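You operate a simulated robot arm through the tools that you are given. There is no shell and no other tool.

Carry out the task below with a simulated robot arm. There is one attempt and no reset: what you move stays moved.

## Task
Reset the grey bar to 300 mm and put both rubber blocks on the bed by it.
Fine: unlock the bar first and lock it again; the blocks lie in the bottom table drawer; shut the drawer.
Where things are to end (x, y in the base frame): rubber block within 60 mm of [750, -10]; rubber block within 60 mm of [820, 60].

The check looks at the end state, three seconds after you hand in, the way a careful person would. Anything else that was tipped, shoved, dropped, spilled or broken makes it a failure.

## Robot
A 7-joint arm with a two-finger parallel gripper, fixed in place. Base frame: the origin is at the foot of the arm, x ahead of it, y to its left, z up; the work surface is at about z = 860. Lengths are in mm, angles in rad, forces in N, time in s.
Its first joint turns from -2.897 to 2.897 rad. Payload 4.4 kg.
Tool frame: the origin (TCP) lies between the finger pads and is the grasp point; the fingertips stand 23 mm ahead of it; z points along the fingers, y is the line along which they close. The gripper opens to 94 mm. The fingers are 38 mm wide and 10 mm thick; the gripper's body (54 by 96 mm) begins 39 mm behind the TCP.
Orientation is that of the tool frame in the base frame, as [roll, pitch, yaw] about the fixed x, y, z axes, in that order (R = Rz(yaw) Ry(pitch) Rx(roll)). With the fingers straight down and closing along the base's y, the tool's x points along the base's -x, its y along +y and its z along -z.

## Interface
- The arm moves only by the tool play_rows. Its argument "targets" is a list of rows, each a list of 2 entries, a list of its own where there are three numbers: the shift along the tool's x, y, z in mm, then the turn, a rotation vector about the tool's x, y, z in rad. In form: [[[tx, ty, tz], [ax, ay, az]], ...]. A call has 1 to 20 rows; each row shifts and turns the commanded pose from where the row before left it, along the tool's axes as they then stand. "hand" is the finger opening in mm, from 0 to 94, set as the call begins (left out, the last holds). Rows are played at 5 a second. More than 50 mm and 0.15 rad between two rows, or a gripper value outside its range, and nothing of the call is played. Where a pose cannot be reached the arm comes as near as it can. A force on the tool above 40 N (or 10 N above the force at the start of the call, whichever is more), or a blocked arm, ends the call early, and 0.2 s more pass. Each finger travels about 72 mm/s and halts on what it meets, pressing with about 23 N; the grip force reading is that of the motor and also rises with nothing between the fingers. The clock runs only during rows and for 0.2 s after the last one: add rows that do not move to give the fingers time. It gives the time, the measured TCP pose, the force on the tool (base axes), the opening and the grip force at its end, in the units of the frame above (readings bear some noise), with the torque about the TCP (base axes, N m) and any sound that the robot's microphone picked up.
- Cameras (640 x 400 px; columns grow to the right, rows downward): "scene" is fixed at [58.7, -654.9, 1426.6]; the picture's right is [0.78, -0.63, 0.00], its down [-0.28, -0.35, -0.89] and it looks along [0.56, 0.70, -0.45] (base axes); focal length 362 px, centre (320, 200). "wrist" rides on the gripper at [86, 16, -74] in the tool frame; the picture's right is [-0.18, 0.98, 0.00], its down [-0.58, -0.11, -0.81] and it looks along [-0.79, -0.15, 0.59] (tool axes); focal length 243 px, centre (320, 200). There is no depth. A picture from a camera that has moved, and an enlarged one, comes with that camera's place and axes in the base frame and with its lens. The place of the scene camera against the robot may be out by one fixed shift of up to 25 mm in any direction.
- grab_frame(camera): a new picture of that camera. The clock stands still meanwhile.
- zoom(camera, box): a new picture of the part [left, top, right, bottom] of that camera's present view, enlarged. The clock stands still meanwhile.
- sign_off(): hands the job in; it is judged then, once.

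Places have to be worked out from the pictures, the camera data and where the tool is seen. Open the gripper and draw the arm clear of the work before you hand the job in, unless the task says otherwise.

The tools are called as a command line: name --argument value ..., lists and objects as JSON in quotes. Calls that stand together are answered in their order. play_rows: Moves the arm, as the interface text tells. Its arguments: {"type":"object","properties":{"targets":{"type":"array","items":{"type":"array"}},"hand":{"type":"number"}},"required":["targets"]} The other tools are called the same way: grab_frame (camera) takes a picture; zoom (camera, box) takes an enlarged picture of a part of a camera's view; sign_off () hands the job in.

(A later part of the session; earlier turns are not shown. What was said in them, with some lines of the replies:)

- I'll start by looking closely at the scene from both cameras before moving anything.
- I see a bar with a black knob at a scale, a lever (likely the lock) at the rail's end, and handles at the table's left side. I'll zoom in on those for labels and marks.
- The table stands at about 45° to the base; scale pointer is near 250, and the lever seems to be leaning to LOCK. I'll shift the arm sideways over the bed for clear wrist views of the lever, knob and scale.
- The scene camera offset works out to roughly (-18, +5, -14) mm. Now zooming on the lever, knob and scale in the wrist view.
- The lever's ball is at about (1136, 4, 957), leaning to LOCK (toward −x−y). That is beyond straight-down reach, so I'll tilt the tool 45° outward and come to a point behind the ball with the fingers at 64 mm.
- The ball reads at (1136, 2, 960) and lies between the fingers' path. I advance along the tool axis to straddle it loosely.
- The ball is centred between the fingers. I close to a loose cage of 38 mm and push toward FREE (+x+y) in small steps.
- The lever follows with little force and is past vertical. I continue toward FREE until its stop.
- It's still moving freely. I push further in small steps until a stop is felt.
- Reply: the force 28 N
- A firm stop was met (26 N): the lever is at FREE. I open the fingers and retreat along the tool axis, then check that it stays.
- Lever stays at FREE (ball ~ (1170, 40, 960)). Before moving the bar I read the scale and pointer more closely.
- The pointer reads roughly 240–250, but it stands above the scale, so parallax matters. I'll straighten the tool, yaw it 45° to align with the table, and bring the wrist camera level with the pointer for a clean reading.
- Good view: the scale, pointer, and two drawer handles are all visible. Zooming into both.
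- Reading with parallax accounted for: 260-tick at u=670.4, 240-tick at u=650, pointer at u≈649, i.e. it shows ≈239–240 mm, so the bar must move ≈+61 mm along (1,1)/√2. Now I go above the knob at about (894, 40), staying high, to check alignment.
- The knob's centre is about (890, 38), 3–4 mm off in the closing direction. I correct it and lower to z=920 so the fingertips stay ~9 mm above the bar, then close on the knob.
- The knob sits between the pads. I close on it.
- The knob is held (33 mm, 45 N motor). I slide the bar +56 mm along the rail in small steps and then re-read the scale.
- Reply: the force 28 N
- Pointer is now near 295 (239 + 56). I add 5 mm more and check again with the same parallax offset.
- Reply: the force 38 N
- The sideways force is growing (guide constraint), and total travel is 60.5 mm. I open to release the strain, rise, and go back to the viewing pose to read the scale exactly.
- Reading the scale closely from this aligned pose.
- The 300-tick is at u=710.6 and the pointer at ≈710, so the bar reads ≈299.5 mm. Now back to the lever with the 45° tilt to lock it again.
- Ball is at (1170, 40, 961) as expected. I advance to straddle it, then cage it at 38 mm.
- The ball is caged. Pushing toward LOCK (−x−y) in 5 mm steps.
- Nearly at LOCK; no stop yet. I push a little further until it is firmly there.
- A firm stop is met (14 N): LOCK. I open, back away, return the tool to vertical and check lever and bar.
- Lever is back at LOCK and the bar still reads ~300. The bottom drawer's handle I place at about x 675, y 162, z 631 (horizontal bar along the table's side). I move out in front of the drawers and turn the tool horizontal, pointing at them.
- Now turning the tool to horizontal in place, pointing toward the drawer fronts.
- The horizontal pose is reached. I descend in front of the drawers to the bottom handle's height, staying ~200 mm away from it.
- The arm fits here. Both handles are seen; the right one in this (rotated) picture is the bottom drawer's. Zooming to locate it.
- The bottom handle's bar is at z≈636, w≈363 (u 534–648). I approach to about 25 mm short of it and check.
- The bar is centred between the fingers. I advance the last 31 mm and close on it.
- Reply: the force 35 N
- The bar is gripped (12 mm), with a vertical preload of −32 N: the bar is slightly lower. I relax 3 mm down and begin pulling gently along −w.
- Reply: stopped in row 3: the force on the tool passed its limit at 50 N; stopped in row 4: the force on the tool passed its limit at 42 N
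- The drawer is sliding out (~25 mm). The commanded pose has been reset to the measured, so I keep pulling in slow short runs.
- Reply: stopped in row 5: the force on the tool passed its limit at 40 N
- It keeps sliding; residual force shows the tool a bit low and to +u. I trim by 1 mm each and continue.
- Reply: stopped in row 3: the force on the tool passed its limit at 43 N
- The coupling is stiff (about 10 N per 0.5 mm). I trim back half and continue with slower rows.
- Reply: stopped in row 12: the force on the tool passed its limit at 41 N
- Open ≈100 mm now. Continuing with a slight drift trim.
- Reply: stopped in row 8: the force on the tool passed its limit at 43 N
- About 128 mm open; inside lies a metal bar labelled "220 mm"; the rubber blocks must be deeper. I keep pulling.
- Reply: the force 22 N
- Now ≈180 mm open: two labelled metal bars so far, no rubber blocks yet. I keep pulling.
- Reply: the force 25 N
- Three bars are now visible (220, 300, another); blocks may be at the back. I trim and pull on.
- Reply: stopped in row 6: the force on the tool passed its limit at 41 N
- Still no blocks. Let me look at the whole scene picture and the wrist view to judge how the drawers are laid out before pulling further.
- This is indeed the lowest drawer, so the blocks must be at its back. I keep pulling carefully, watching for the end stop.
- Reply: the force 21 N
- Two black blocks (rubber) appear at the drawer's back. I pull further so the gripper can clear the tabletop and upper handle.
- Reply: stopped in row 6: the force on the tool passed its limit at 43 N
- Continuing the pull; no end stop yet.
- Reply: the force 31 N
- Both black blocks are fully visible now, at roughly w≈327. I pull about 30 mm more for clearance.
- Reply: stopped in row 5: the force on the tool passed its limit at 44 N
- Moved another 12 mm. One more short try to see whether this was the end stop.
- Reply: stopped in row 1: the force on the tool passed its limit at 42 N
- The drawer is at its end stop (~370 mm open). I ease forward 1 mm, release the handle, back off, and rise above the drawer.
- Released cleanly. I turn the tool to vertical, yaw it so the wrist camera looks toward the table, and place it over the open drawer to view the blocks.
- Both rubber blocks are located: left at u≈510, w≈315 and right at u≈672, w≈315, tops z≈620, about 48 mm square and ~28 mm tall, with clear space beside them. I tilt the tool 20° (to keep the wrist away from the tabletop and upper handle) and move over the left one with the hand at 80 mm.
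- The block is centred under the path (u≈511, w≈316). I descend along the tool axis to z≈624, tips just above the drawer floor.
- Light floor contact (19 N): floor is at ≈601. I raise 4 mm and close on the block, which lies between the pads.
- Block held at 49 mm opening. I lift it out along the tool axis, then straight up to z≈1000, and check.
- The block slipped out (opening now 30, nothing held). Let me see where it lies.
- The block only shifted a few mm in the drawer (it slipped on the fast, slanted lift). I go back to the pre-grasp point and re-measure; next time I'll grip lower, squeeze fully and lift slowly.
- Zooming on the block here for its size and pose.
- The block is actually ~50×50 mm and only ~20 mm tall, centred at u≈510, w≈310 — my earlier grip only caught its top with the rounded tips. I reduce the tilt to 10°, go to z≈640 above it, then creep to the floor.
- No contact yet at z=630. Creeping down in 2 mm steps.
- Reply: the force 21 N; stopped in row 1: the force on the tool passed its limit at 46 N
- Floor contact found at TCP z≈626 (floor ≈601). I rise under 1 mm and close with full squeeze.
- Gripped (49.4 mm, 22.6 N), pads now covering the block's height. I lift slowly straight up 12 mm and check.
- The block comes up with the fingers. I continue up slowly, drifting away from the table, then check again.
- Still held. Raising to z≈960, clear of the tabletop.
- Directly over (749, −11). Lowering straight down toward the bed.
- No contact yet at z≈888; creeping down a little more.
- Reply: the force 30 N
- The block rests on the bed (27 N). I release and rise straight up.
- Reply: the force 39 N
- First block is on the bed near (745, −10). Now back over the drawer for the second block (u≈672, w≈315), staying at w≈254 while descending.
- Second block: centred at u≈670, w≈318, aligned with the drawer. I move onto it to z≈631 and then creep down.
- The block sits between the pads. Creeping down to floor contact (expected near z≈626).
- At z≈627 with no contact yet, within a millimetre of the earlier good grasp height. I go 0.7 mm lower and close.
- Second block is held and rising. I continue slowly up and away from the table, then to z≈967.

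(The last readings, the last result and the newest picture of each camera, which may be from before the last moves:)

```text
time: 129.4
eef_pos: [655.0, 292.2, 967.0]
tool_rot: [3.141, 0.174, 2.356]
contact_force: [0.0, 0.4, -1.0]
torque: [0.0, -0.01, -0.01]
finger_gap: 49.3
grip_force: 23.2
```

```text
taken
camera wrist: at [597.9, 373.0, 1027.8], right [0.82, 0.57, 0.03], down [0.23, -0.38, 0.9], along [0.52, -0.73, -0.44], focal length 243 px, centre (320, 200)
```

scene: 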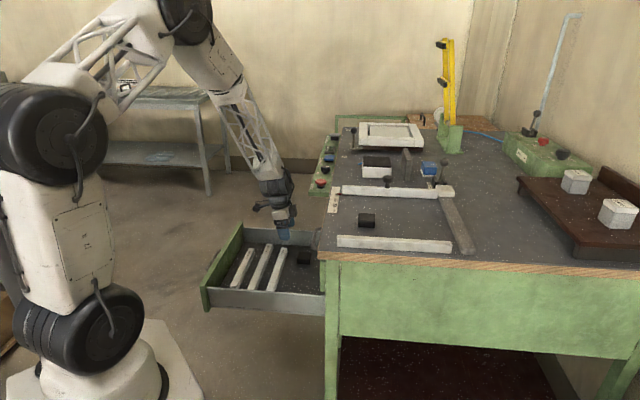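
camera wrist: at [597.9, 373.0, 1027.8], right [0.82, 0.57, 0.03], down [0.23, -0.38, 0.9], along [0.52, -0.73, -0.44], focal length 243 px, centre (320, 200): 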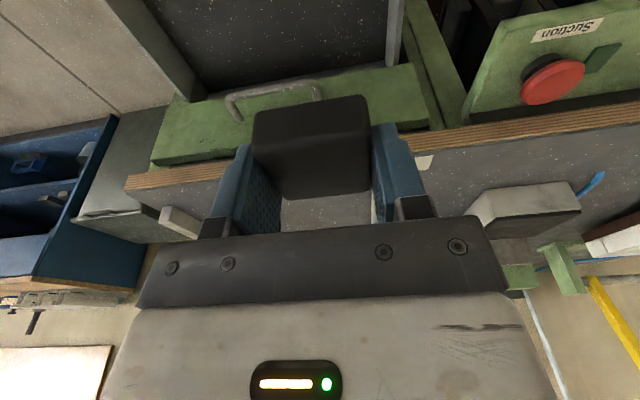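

Held. Moving over the bed to (820, 60).

play_rows --targets '[[[-10, -1.7, 1.8], [0, 0, 0]], [[-19.7, -3.4, 3.5], [0, 0, 0]], [[-19.7, -3.4, 3.5], [0, 0, 0]], [[-19.7, -3.4, 3.5], [0, 0, 0]], [[-19.7, -3.4, 3.5], [0, 0, 0]], [[-19.7, -3.4, 3.5], [0, 0, 0]], [[-19.7, -3.4, 3.5], [0, 0, 0]], [[-19.7, -3.4, 3.5], [0, 0, 0]], [[-19.7, -3.4, 3.5], [0, 0, 0]], [[-19.7, -3.4, 3.5], [0, 0, 0]], [[-19.7, -3.4, 3.5], [0, 0, 0]], [[-19.7, -3.4, 3.5], [0, 0, 0]], [[-19.7, -3.4, 3.5], [0, 0, 0]], [[-19.7, -3.4, 3.5], [0, 0, 0]], [[-10.5, -1.7, 1.9], [0, 0, 0]], [[0, 0, 0], [0, 0, 0]]]'

zoom --camera "scene" --box '[330, 120, 490, 260]'

grab_frame --camera "wrist"

```text
time: 132.8
eef_pos: [821.4, 60.1, 967.5]
tool_rot: [3.139, 0.174, 2.356]
contact_force: [-0.5, 0.3, 0.2]
torque: [-0.01, 0.04, -0.01]
finger_gap: 49.2
grip_force: 22.9
```

```text
2.86 times, centred on (410, 190) of scene
camera zoom: at [58.7, -654.9, 1426.6], right [0.78, -0.63, 0.0], down [-0.28, -0.35, -0.89], along [0.56, 0.7, -0.45], focal length 1033 px, centre (63, 229)
```

zoom: 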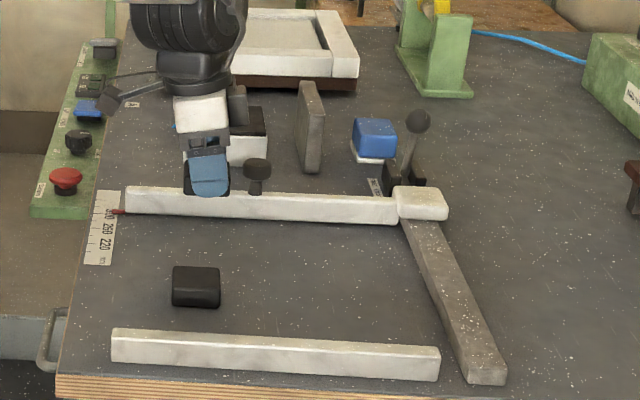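

```text
taken
camera wrist: at [763.7, 140.4, 1026.9], right [0.82, 0.57, 0.03], down [0.23, -0.38, 0.89], along [0.52, -0.73, -0.44], focal length 243 px, centre (320, 200)
```

wrist: 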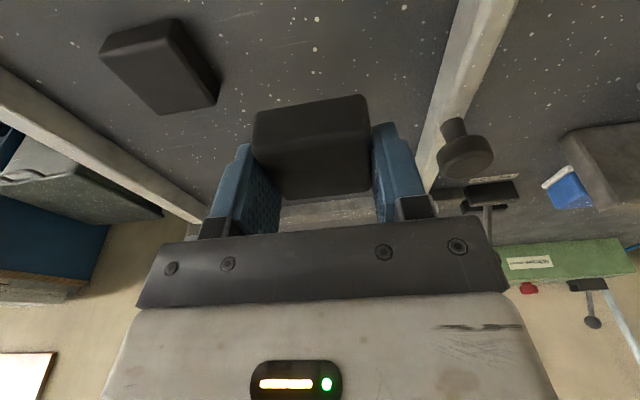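

Over (821, 60) with clear space to the bar (~40 mm). Lowering as before.

play_rows --targets '[[[2.6, 0, 14.8], [0, 0, 0]], [[2.6, 0, 14.8], [0, 0, 0]], [[2.6, 0, 14.8], [0, 0, 0]], [[2.6, 0, 14.8], [0, 0, 0]], [[1.7, 0, 9.9], [0, 0, 0]], [[0.9, 0, 5], [0, 0, 0]], [[0.5, 0, 3], [0, 0, 0]], [[0, 0, 0], [0, 0, 0]]]'

play_rows --targets '[[[0.26, 0, 1.2], [0, 0, 0]], [[0, 0, 0], [0, 0, 0]]]'

```text
time: 134.7
eef_pos: [821.8, 59.2, 888.1]
tool_rot: [3.14, 0.175, 2.356]
contact_force: [-0.1, -0.2, -0.4]
torque: [0.0, 0.01, -0.01]
finger_gap: 49.5
grip_force: 23.2
```

```text
time: 135.2
eef_pos: [821.6, 60.5, 886.5]
tool_rot: [3.141, 0.174, 2.356]
contact_force: [0.0, 0.9, -1.0]
torque: [0.0, -0.02, 0.0]
finger_gap: 49.3
grip_force: 22.4
```

Still free at z≈887; one more small step to touch down.

play_rows --targets '[[[0.2, 0, 1.2], [0, 0, 0]], [[0, 0, 0], [0, 0, 0]]]'

```text
time: 135.8
eef_pos: [821.3, 59.5, 885.9]
tool_rot: [3.138, 0.176, 2.356]
contact_force: [-2.5, -1.5, 4.1]
torque: [-0.12, 0.18, -0.02]
finger_gap: 49.6
grip_force: 22.9
```

Light contact (4 N): the block is on the bed. Releasing and rising.

play_rows --targets '[[[0, 0, 0], [0, 0, 0]], [[0, 0, 0], [0, 0, 0]], [[0, 0, 0], [0, 0, 0]]]' --hand 72

play_rows --targets '[[[-2.6, 0, -14.8], [0, 0, 0]], [[-5.2, 0, -29.5], [0, 0, 0]], [[-7, 0, -39.4], [0, 0, 0]], [[-7, 0, -39.4], [0, 0, 0]], [[0, 0, 0], [0, 0, 0]]]'

zoom --camera "scene" --box '[200, 110, 490, 310]'

grab_frame --camera "wrist"

```text
time: 136.7
eef_pos: [821.6, 60.8, 886.6]
tool_rot: [3.141, 0.174, 2.356]
contact_force: [0.2, -0.8, -0.6]
torque: [0.01, 0.02, -0.01]
finger_gap: 72.1
grip_force: 0.2
```

```text
time: 137.8
eef_pos: [822.7, 60.1, 1011.6]
tool_rot: [3.138, 0.173, 2.355]
contact_force: [0.8, 0.1, -0.4]
torque: [0.01, -0.02, 0.01]
finger_gap: 72.1
grip_force: 0.0
```

```text
2.00 times, centred on (345, 210) of scene
camera zoom: at [58.7, -654.9, 1426.6], right [0.78, -0.63, 0.0], down [-0.28, -0.35, -0.89], along [0.56, 0.7, -0.45], focal length 723 px, centre (270, 180)
```

zoom: 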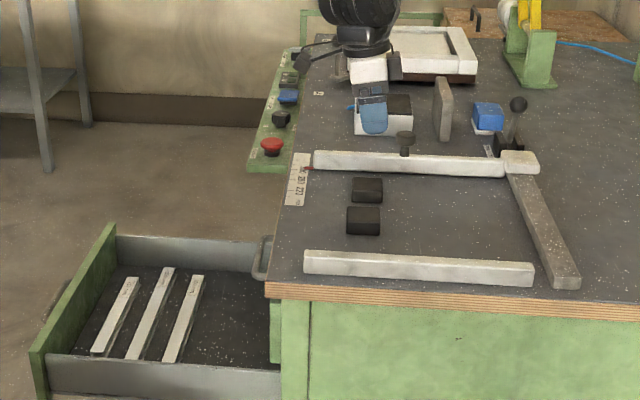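

```text
taken
camera wrist: at [763.5, 140.4, 1071.4], right [0.82, 0.57, 0.03], down [0.23, -0.38, 0.89], along [0.52, -0.73, -0.44], focal length 243 px, centre (320, 200)
```

wrist: 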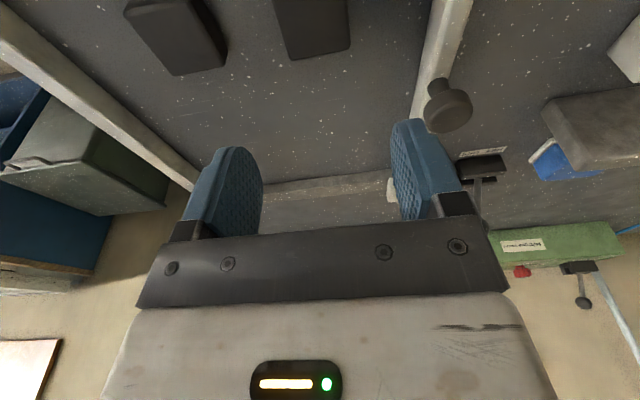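

Both blocks lie on the bed at about (745, −10) and (820, 61). Now I close the fingers, straighten the tool, and travel back out in front of the open drawer to push it shut.

play_rows --targets '[[[0, 0, 0], [0, 0.087, 0]], [[0, 0, 0], [0, 0.087, 0]], [[43.4, -2.3, 0], [0, 0, 0]], [[43.4, -2.3, 0], [0, 0, 0]], [[43.4, -2.3, 0], [0, 0, 0]], [[43.4, -2.3, 0], [0, 0, 0]], [[43.4, -2.3, 0], [0, 0, 0]], [[43.4, -2.3, 0], [0, 0, 0]], [[43.4, -2.3, 0], [0, 0, 0]], [[43.4, -2.3, 0], [0, 0, 0]], [[43.4, -2.3, 0], [0, 0, 0]], [[43.4, -2.3, 0], [0, 0, 0]], [[43.4, -2.3, 0], [0, 0, 0]], [[43.4, -2.3, 0], [0, 0, 0]], [[43.4, -2.3, 0], [0, 0, 0]], [[43.4, -2.3, 0], [0, 0, 0]], [[0, 0, 0], [0, 0, 0]]]' --hand 0

play_rows --targets '[[[0, 0, 0], [0, 0, -0.131]], [[0, 0, 0], [0, 0, -0.131]], [[0, 0, 0], [0, 0, -0.131]], [[0, 0, 0], [0, 0, -0.131]], [[0, 0, 0], [0, 0, -0.131]], [[0, 0, 0], [0, 0, -0.131]], [[0, 0, 0], [0, 0, -0.131]], [[0, 0, 0], [0, 0, -0.131]], [[0, 0, 0], [0, 0, -0.131]], [[0, 0, 0], [0, 0, -0.131]], [[0, 0, 0], [0, 0, -0.131]], [[0, 0, 0], [0, 0, -0.13]], [[0, 0, 0], [0, 0, 0]]]'

play_rows --targets '[[[0, 0, 0], [0.131, 0, 0]], [[0, 0, 0], [0.131, 0, 0]], [[0, 0, 0], [0.131, 0, 0]], [[0, 0, 0], [0.131, 0, 0]], [[0, 0, 0], [0.131, 0, 0]], [[0, 0, 0], [0.131, 0, 0]], [[0, 0, 0], [0.131, 0, 0]], [[0, 0, 0], [0.131, 0, 0]], [[0, 0, 0], [0.131, 0, 0]], [[0, 0, 0], [0.131, 0, 0]], [[0, 0, 0], [0.131, 0, 0]], [[0, 0, 0], [0.13, 0, 0]], [[0, 0, 0], [0, 0, 0]]]'

grab_frame --camera "scene"

```text
time: 141.4
eef_pos: [368.2, 466.6, 1011.1]
tool_rot: [3.139, 0.001, 2.358]
contact_force: [-0.1, -0.9, 0.1]
torque: [-0.02, 0.0, 0.01]
finger_gap: 0.1
grip_force: 23.1
```

```text
time: 144.2
eef_pos: [367.4, 466.8, 1012.1]
tool_rot: [-3.141, 0.003, -2.354]
contact_force: [1.0, 0.1, 0.8]
torque: [0.0, -0.01, 0.01]
finger_gap: 0.0
grip_force: 22.7
```

```text
time: 147.1
eef_pos: [369.1, 465.6, 1009.6]
tool_rot: [-1.567, 0.001, -2.356]
contact_force: [0.5, -0.2, 0.2]
torque: [0.0, 0.03, 0.01]
finger_gap: 0.0
grip_force: 23.1
```

```text
taken
```

scene: 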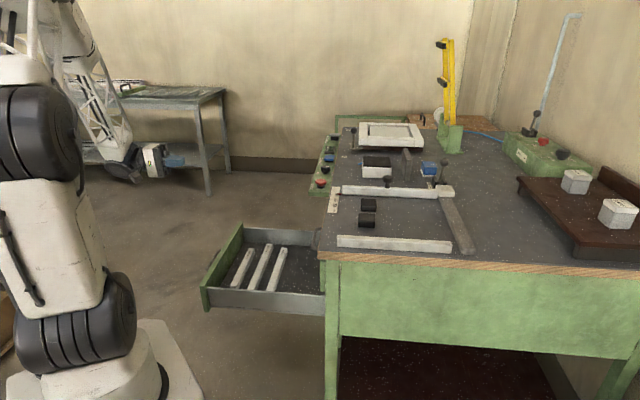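

Pose is good. Lowering to z≈665, just above the handle bar and in front of the drawer's front panel.

play_rows --targets '[[[0, 43, 0], [0, 0, 0]], [[0, 43, 0], [0, 0, 0]], [[0, 43, 0], [0, 0, 0]], [[0, 43, 0], [0, 0, 0]], [[0, 43, 0], [0, 0, 0]], [[0, 43, 0], [0, 0, 0]], [[0, 43, 0], [0, 0, 0]], [[0, 43, 0], [0, 0, 0]], [[0, 0, 0], [0, 0, 0]]]'

grab_frame --camera "wrist"

zoom --camera "scene" --box '[140, 210, 300, 310]'

```text
time: 149.1
eef_pos: [368.9, 464.8, 665.4]
tool_rot: [-1.569, 0.003, -2.356]
contact_force: [0.7, 0.9, 0.5]
torque: [0.0, 0.01, 0.01]
finger_gap: 0.2
grip_force: 22.8
```

```text
taken
camera wrist: at [255.4, 458.0, 650.7], right [0.13, 0.13, -0.98], down [-0.16, 0.98, 0.11], along [0.98, 0.14, 0.15], focal length 243 px, centre (320, 200)
```

wrist: 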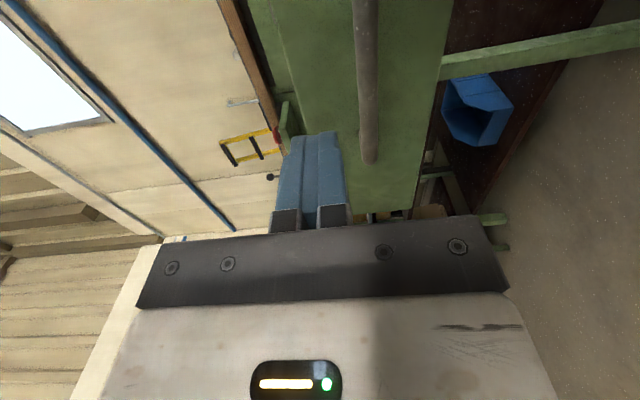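

```text
4.00 times, centred on (220, 260) of scene
camera zoom: at [58.7, -654.9, 1426.6], right [0.78, -0.63, 0.0], down [-0.28, -0.35, -0.89], along [0.56, 0.7, -0.45], focal length 1447 px, centre (720, -40)
```

zoom: 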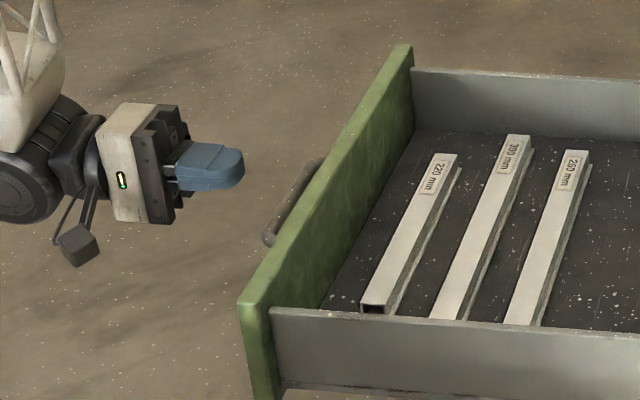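

The fist faces the panel (panel z 581–696, handle at 636). Approaching to near contact, then pushing gently.

play_rows --targets '[[[0, 0, 25], [0, 0, 0]], [[0, 0, 25], [0, 0, 0]], [[0, 0, 10], [0, 0, 0]], [[0, 0, 5], [0, 0, 0]], [[0, 0, 5], [0, 0, 0]], [[0, 0, 5], [0, 0, 0]], [[0, 0, 5], [0, 0, 0]], [[0, 0, 5], [0, 0, 0]], [[0, 0, 5], [0, 0, 0]], [[0, 0, 5], [0, 0, 0]], [[0, 0, 5], [0, 0, 0]]]'

zoom --camera "scene" --box '[140, 210, 300, 310]'

```text
time: 151.4
eef_pos: [440.0, 395.7, 666.4]
tool_rot: [-1.569, 0.001, -2.354]
contact_force: [-3.7, -0.2, 0.8]
torque: [-0.04, 0.03, -0.07]
finger_gap: 0.0
grip_force: 23.4
```

```text
4.00 times, centred on (220, 260) of scene
camera zoom: at [58.7, -654.9, 1426.6], right [0.78, -0.63, 0.0], down [-0.28, -0.35, -0.89], along [0.56, 0.7, -0.45], focal length 1447 px, centre (720, -40)
```

zoom: 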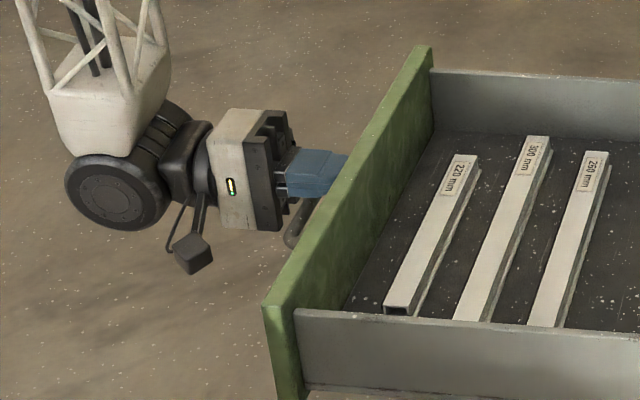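

The drawer slides in easily (~4 N). Continuing the push.

play_rows --targets '[[[0, 0, 7], [0, 0, 0]], [[0, 0, 7], [0, 0, 0]], [[0, 0, 7], [0, 0, 0]], [[0, 0, 7], [0, 0, 0]], [[0, 0, 7], [0, 0, 0]], [[0, 0, 7], [0, 0, 0]], [[0, 0, 7], [0, 0, 0]], [[0, 0, 7], [0, 0, 0]], [[0, 0, 7], [0, 0, 0]], [[0, 0, 7], [0, 0, 0]], [[0, 0, 7], [0, 0, 0]], [[0, 0, 7], [0, 0, 0]], [[0, 0, 7], [0, 0, 0]], [[0, 0, 7], [0, 0, 0]], [[0, 0, 7], [0, 0, 0]], [[0, 0, 7], [0, 0, 0]], [[0, 0, 7], [0, 0, 0]], [[0, 0, 7], [0, 0, 0]], [[0, 0, 7], [0, 0, 0]], [[0, 0, 7], [0, 0, 0]]]'

zoom --camera "scene" --box '[180, 210, 340, 310]'

```text
time: 155.7
eef_pos: [540.3, 296.0, 666.5]
tool_rot: [-1.57, 0.001, -2.355]
contact_force: [-2.0, 1.6, 0.8]
torque: [-0.03, -0.03, -0.05]
finger_gap: 0.1
grip_force: 22.8
```

```text
4.00 times, centred on (260, 260) of scene
camera zoom: at [58.7, -654.9, 1426.6], right [0.78, -0.63, 0.0], down [-0.28, -0.35, -0.89], along [0.56, 0.7, -0.45], focal length 1447 px, centre (560, -40)
```

zoom: 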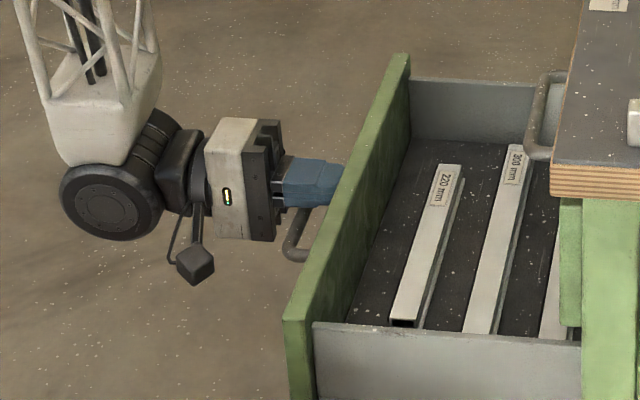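

Sliding well; about 200 mm remain. Continuing.

play_rows --targets '[[[0, 0, 7], [0, 0, 0]], [[0, 0, 7], [0, 0, 0]], [[0, 0, 7], [0, 0, 0]], [[0, 0, 7], [0, 0, 0]], [[0, 0, 7], [0, 0, 0]], [[0, 0, 7], [0, 0, 0]], [[0, 0, 7], [0, 0, 0]], [[0, 0, 7], [0, 0, 0]], [[0, 0, 7], [0, 0, 0]], [[0, 0, 7], [0, 0, 0]], [[0, 0, 7], [0, 0, 0]], [[0, 0, 7], [0, 0, 0]], [[0, 0, 7], [0, 0, 0]], [[0, 0, 7], [0, 0, 0]], [[0, 0, 7], [0, 0, 0]], [[0, 0, 7], [0, 0, 0]], [[0, 0, 7], [0, 0, 0]], [[0, 0, 7], [0, 0, 0]], [[0, 0, 7], [0, 0, 0]], [[0, 0, 7], [0, 0, 0]]]'

play_rows --targets '[[[0, 0, 5], [0, 0, 0]], [[0, 0, 5], [0, 0, 0]], [[0, 0, 5], [0, 0, 0]], [[0, 0, 5], [0, 0, 0]], [[0, 0, 5], [0, 0, 0]], [[0, 0, 5], [0, 0, 0]], [[0, 0, 5], [0, 0, 0]], [[0, 0, 5], [0, 0, 0]], [[0, 0, 5], [0, 0, 0]], [[0, 0, 5], [0, 0, 0]]]'

zoom --camera "scene" --box '[240, 210, 400, 310]'

```text
time: 159.8
eef_pos: [638.9, 197.2, 667.9]
tool_rot: [-1.57, 0.001, -2.355]
contact_force: [-2.4, 1.1, -0.9]
torque: [0.04, 0.0, -0.06]
finger_gap: 0.0
grip_force: 23.1
```

```text
time: 162.1
eef_pos: [673.6, 161.9, 666.9]
tool_rot: [-1.571, 0.002, -2.355]
contact_force: [-2.5, 1.5, -1.0]
torque: [0.07, 0.0, -0.03]
finger_gap: 0.2
grip_force: 23.0
```

```text
4.00 times, centred on (320, 260) of scene
camera zoom: at [58.7, -654.9, 1426.6], right [0.78, -0.63, 0.0], down [-0.28, -0.35, -0.89], along [0.56, 0.7, -0.45], focal length 1447 px, centre (320, -40)
```

zoom: 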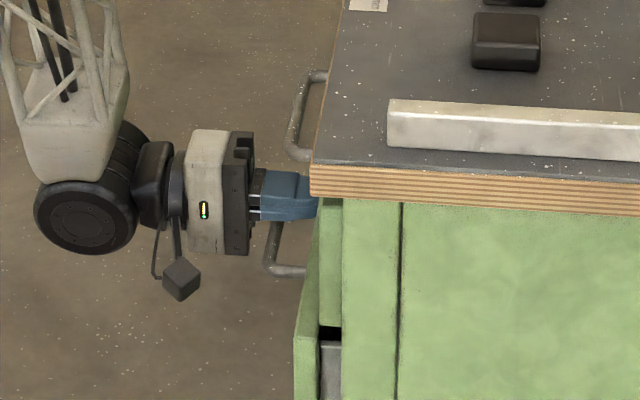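

About 20 mm remain. Pushing slowly until it stops.

play_rows --targets '[[[0, 0, 3], [0, 0, 0]], [[0, 0, 3], [0, 0, 0]], [[0, 0, 3], [0, 0, 0]], [[0, 0, 3], [0, 0, 0]], [[0, 0, 3], [0, 0, 0]], [[0, 0, 3], [0, 0, 0]], [[0, 0, 3], [0, 0, 0]], [[0, 0, 2], [0, 0, 0]], [[0, 0, 2], [0, 0, 0]], [[0, 0, 2], [0, 0, 0]], [[0, 0, 2], [0, 0, 0]]]'

zoom --camera "scene" --box '[240, 210, 400, 310]'

```text
time: 163.7
eef_pos: [688.3, 150.2, 667.2]
tool_rot: [-1.569, 0.001, -2.352]
contact_force: [-11.8, 13.3, 5.6]
torque: [-0.21, 0.11, -0.26]
finger_gap: 0.2
grip_force: 23.1
stopped in row 8: the force on the tool passed its limit at 51 N (the readings are from after the stop); the commanded pose is now the measured one
```

```text
4.00 times, centred on (320, 260) of scene
camera zoom: at [58.7, -654.9, 1426.6], right [0.78, -0.63, 0.0], down [-0.28, -0.35, -0.89], along [0.56, 0.7, -0.45], focal length 1447 px, centre (320, -40)
```

zoom: 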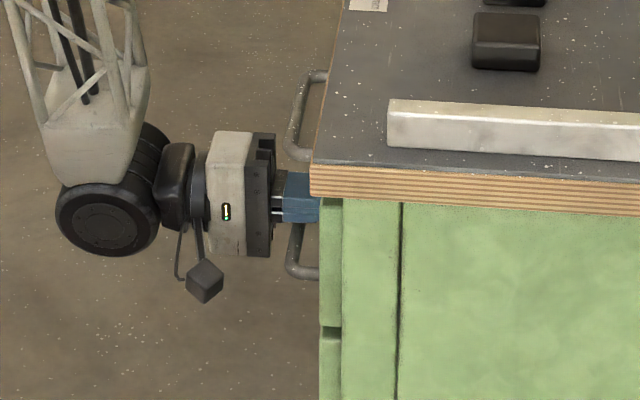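

The drawer hit its stop and is flush with the upper one. I back straight off, then rise clear of the table and open the gripper.

play_rows --targets '[[[0, 0, -10], [0, 0, 0]], [[0, 0, -30], [0, 0, 0]], [[0, 0, -45], [0, 0, 0]], [[0, 0, -45], [0, 0, 0]], [[0, 0, -45], [0, 0, 0]], [[0, 0, -45], [0, 0, 0]], [[0, 0, -45], [0, 0, 0]], [[0, -45, 0], [0, 0, 0]], [[0, -45, 0], [0, 0, 0]], [[0, -45, 0], [0, 0, 0]], [[0, -45, 0], [0, 0, 0]], [[0, -45, 0], [0, 0, 0]], [[0, -45, 0], [0, 0, 0]], [[0, -45, 0], [0, 0, 0]], [[0, -45, 0], [0, 0, 0]], [[0, 0, 0], [0, 0, 0]]]'

play_rows --targets '[[[0, 0, 0], [-0.131, 0, 0]], [[0, 0, 0], [-0.131, 0, 0]], [[0, 0, 0], [-0.131, 0, 0]], [[0, 0, 0], [-0.131, 0, 0]], [[0, 0, 0], [-0.131, 0, 0]], [[0, 0, 0], [-0.131, 0, 0]], [[0, 0, 0], [-0.131, 0, 0]], [[0, 0, 0], [-0.131, 0, 0]], [[0, 0, 0], [-0.131, 0, 0]], [[0, 0, 0], [-0.131, 0, 0]], [[0, 0, 0], [-0.131, 0, 0]], [[0, 0, 0], [-0.13, 0, 0]], [[0, 0, 0], [0, 0, 0]]]' --hand 90

grab_frame --camera "scene"

zoom --camera "scene" --box '[300, 110, 480, 260]'

zoom --camera "scene" --box '[322, 182, 362, 214]'

zoom --camera "scene" --box '[300, 220, 364, 340]'

```text
time: 167.1
eef_pos: [499.2, 335.4, 1025.4]
tool_rot: [-1.567, 0.002, -2.353]
contact_force: [-0.2, -1.2, -0.3]
torque: [0.0, 0.07, 0.02]
finger_gap: 0.0
grip_force: 23.2
```

```text
time: 169.9
eef_pos: [499.6, 335.8, 1026.1]
tool_rot: [3.14, 0.001, -2.352]
contact_force: [0.0, 0.0, 0.1]
torque: [-0.01, 0.03, -0.01]
finger_gap: 89.7
grip_force: 0.1
```

```text
taken
```

scene: 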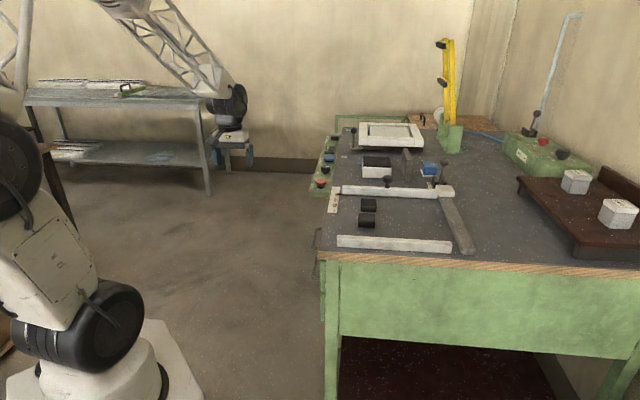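

```text
2.67 times, centred on (390, 185) of scene
camera zoom: at [58.7, -654.9, 1426.6], right [0.78, -0.63, 0.0], down [-0.28, -0.35, -0.89], along [0.56, 0.7, -0.45], focal length 964 px, centre (133, 240)
```

zoom: 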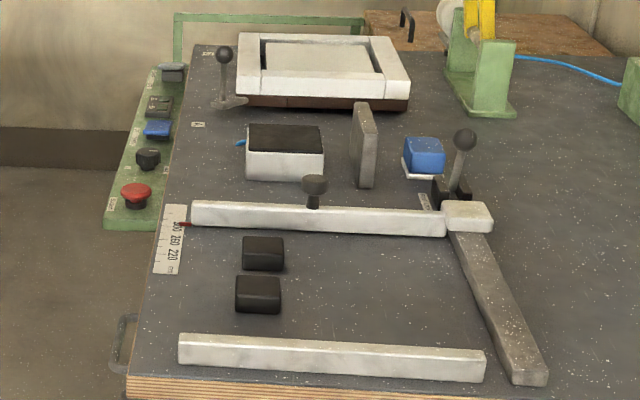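

```text
12.50 times, centred on (342, 198) of scene
camera zoom: at [58.7, -654.9, 1426.6], right [0.78, -0.63, 0.0], down [-0.28, -0.35, -0.89], along [0.56, 0.7, -0.45], focal length 4521 px, centre (45, 225)
```

zoom: 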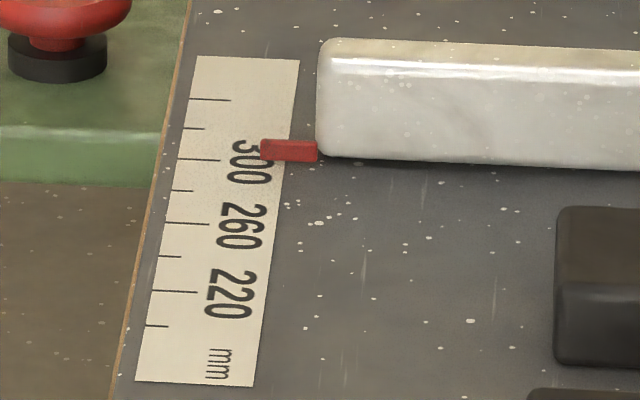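

```text
3.33 times, centred on (332, 280) of scene
camera zoom: at [58.7, -654.9, 1426.6], right [0.78, -0.63, 0.0], down [-0.28, -0.35, -0.89], along [0.56, 0.7, -0.45], focal length 1206 px, centre (280, -67)
```

zoom: 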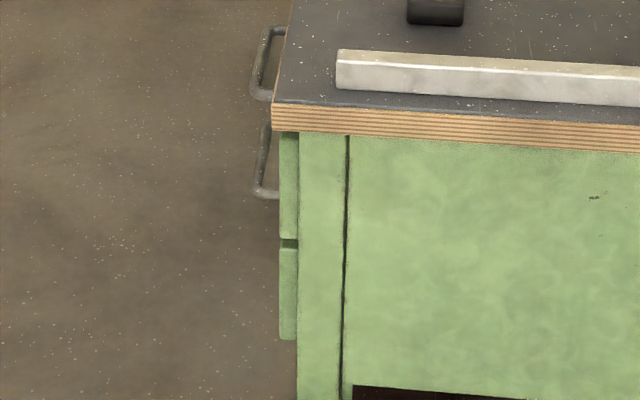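

Everything matches the goal. The bar reads 300 with its lever at LOCK, just as it stood at the start. Both blocks are on the bed near their targets, and the drawer is flush as at the start. The gripper is open and the arm is clear of the table, so I'm handing in.

sign_off

```text
The job is handed in.
```

The job is handed in: the bar is reset, both blocks are on the bed, and the drawer is shut. I don't have the check's result.

- **Bar:** I unlocked it, moved it from about 239 mm to about 299.5 mm on the scale, and locked it again. The lever ended where it started, at LOCK.
- **Blocks:** They are at about (745, -10) and (820, 61), both within 15 mm of their targets as judged from the pictures and the release points.
- **Drawer:** I pushed it to its stop, and its front is flush with the upper drawer. The three metal bars in it (220, 300 and 260 mm) stayed inside.
- **A slip:** On the first try at one block, my grip slipped as I began to lift. It shifted about 10 mm inside the drawer and did not fall. I gripped it lower, lifted slowly, and it held.

In the last pictures nothing else looked moved. The gripper is open and the arm is clear of the table.
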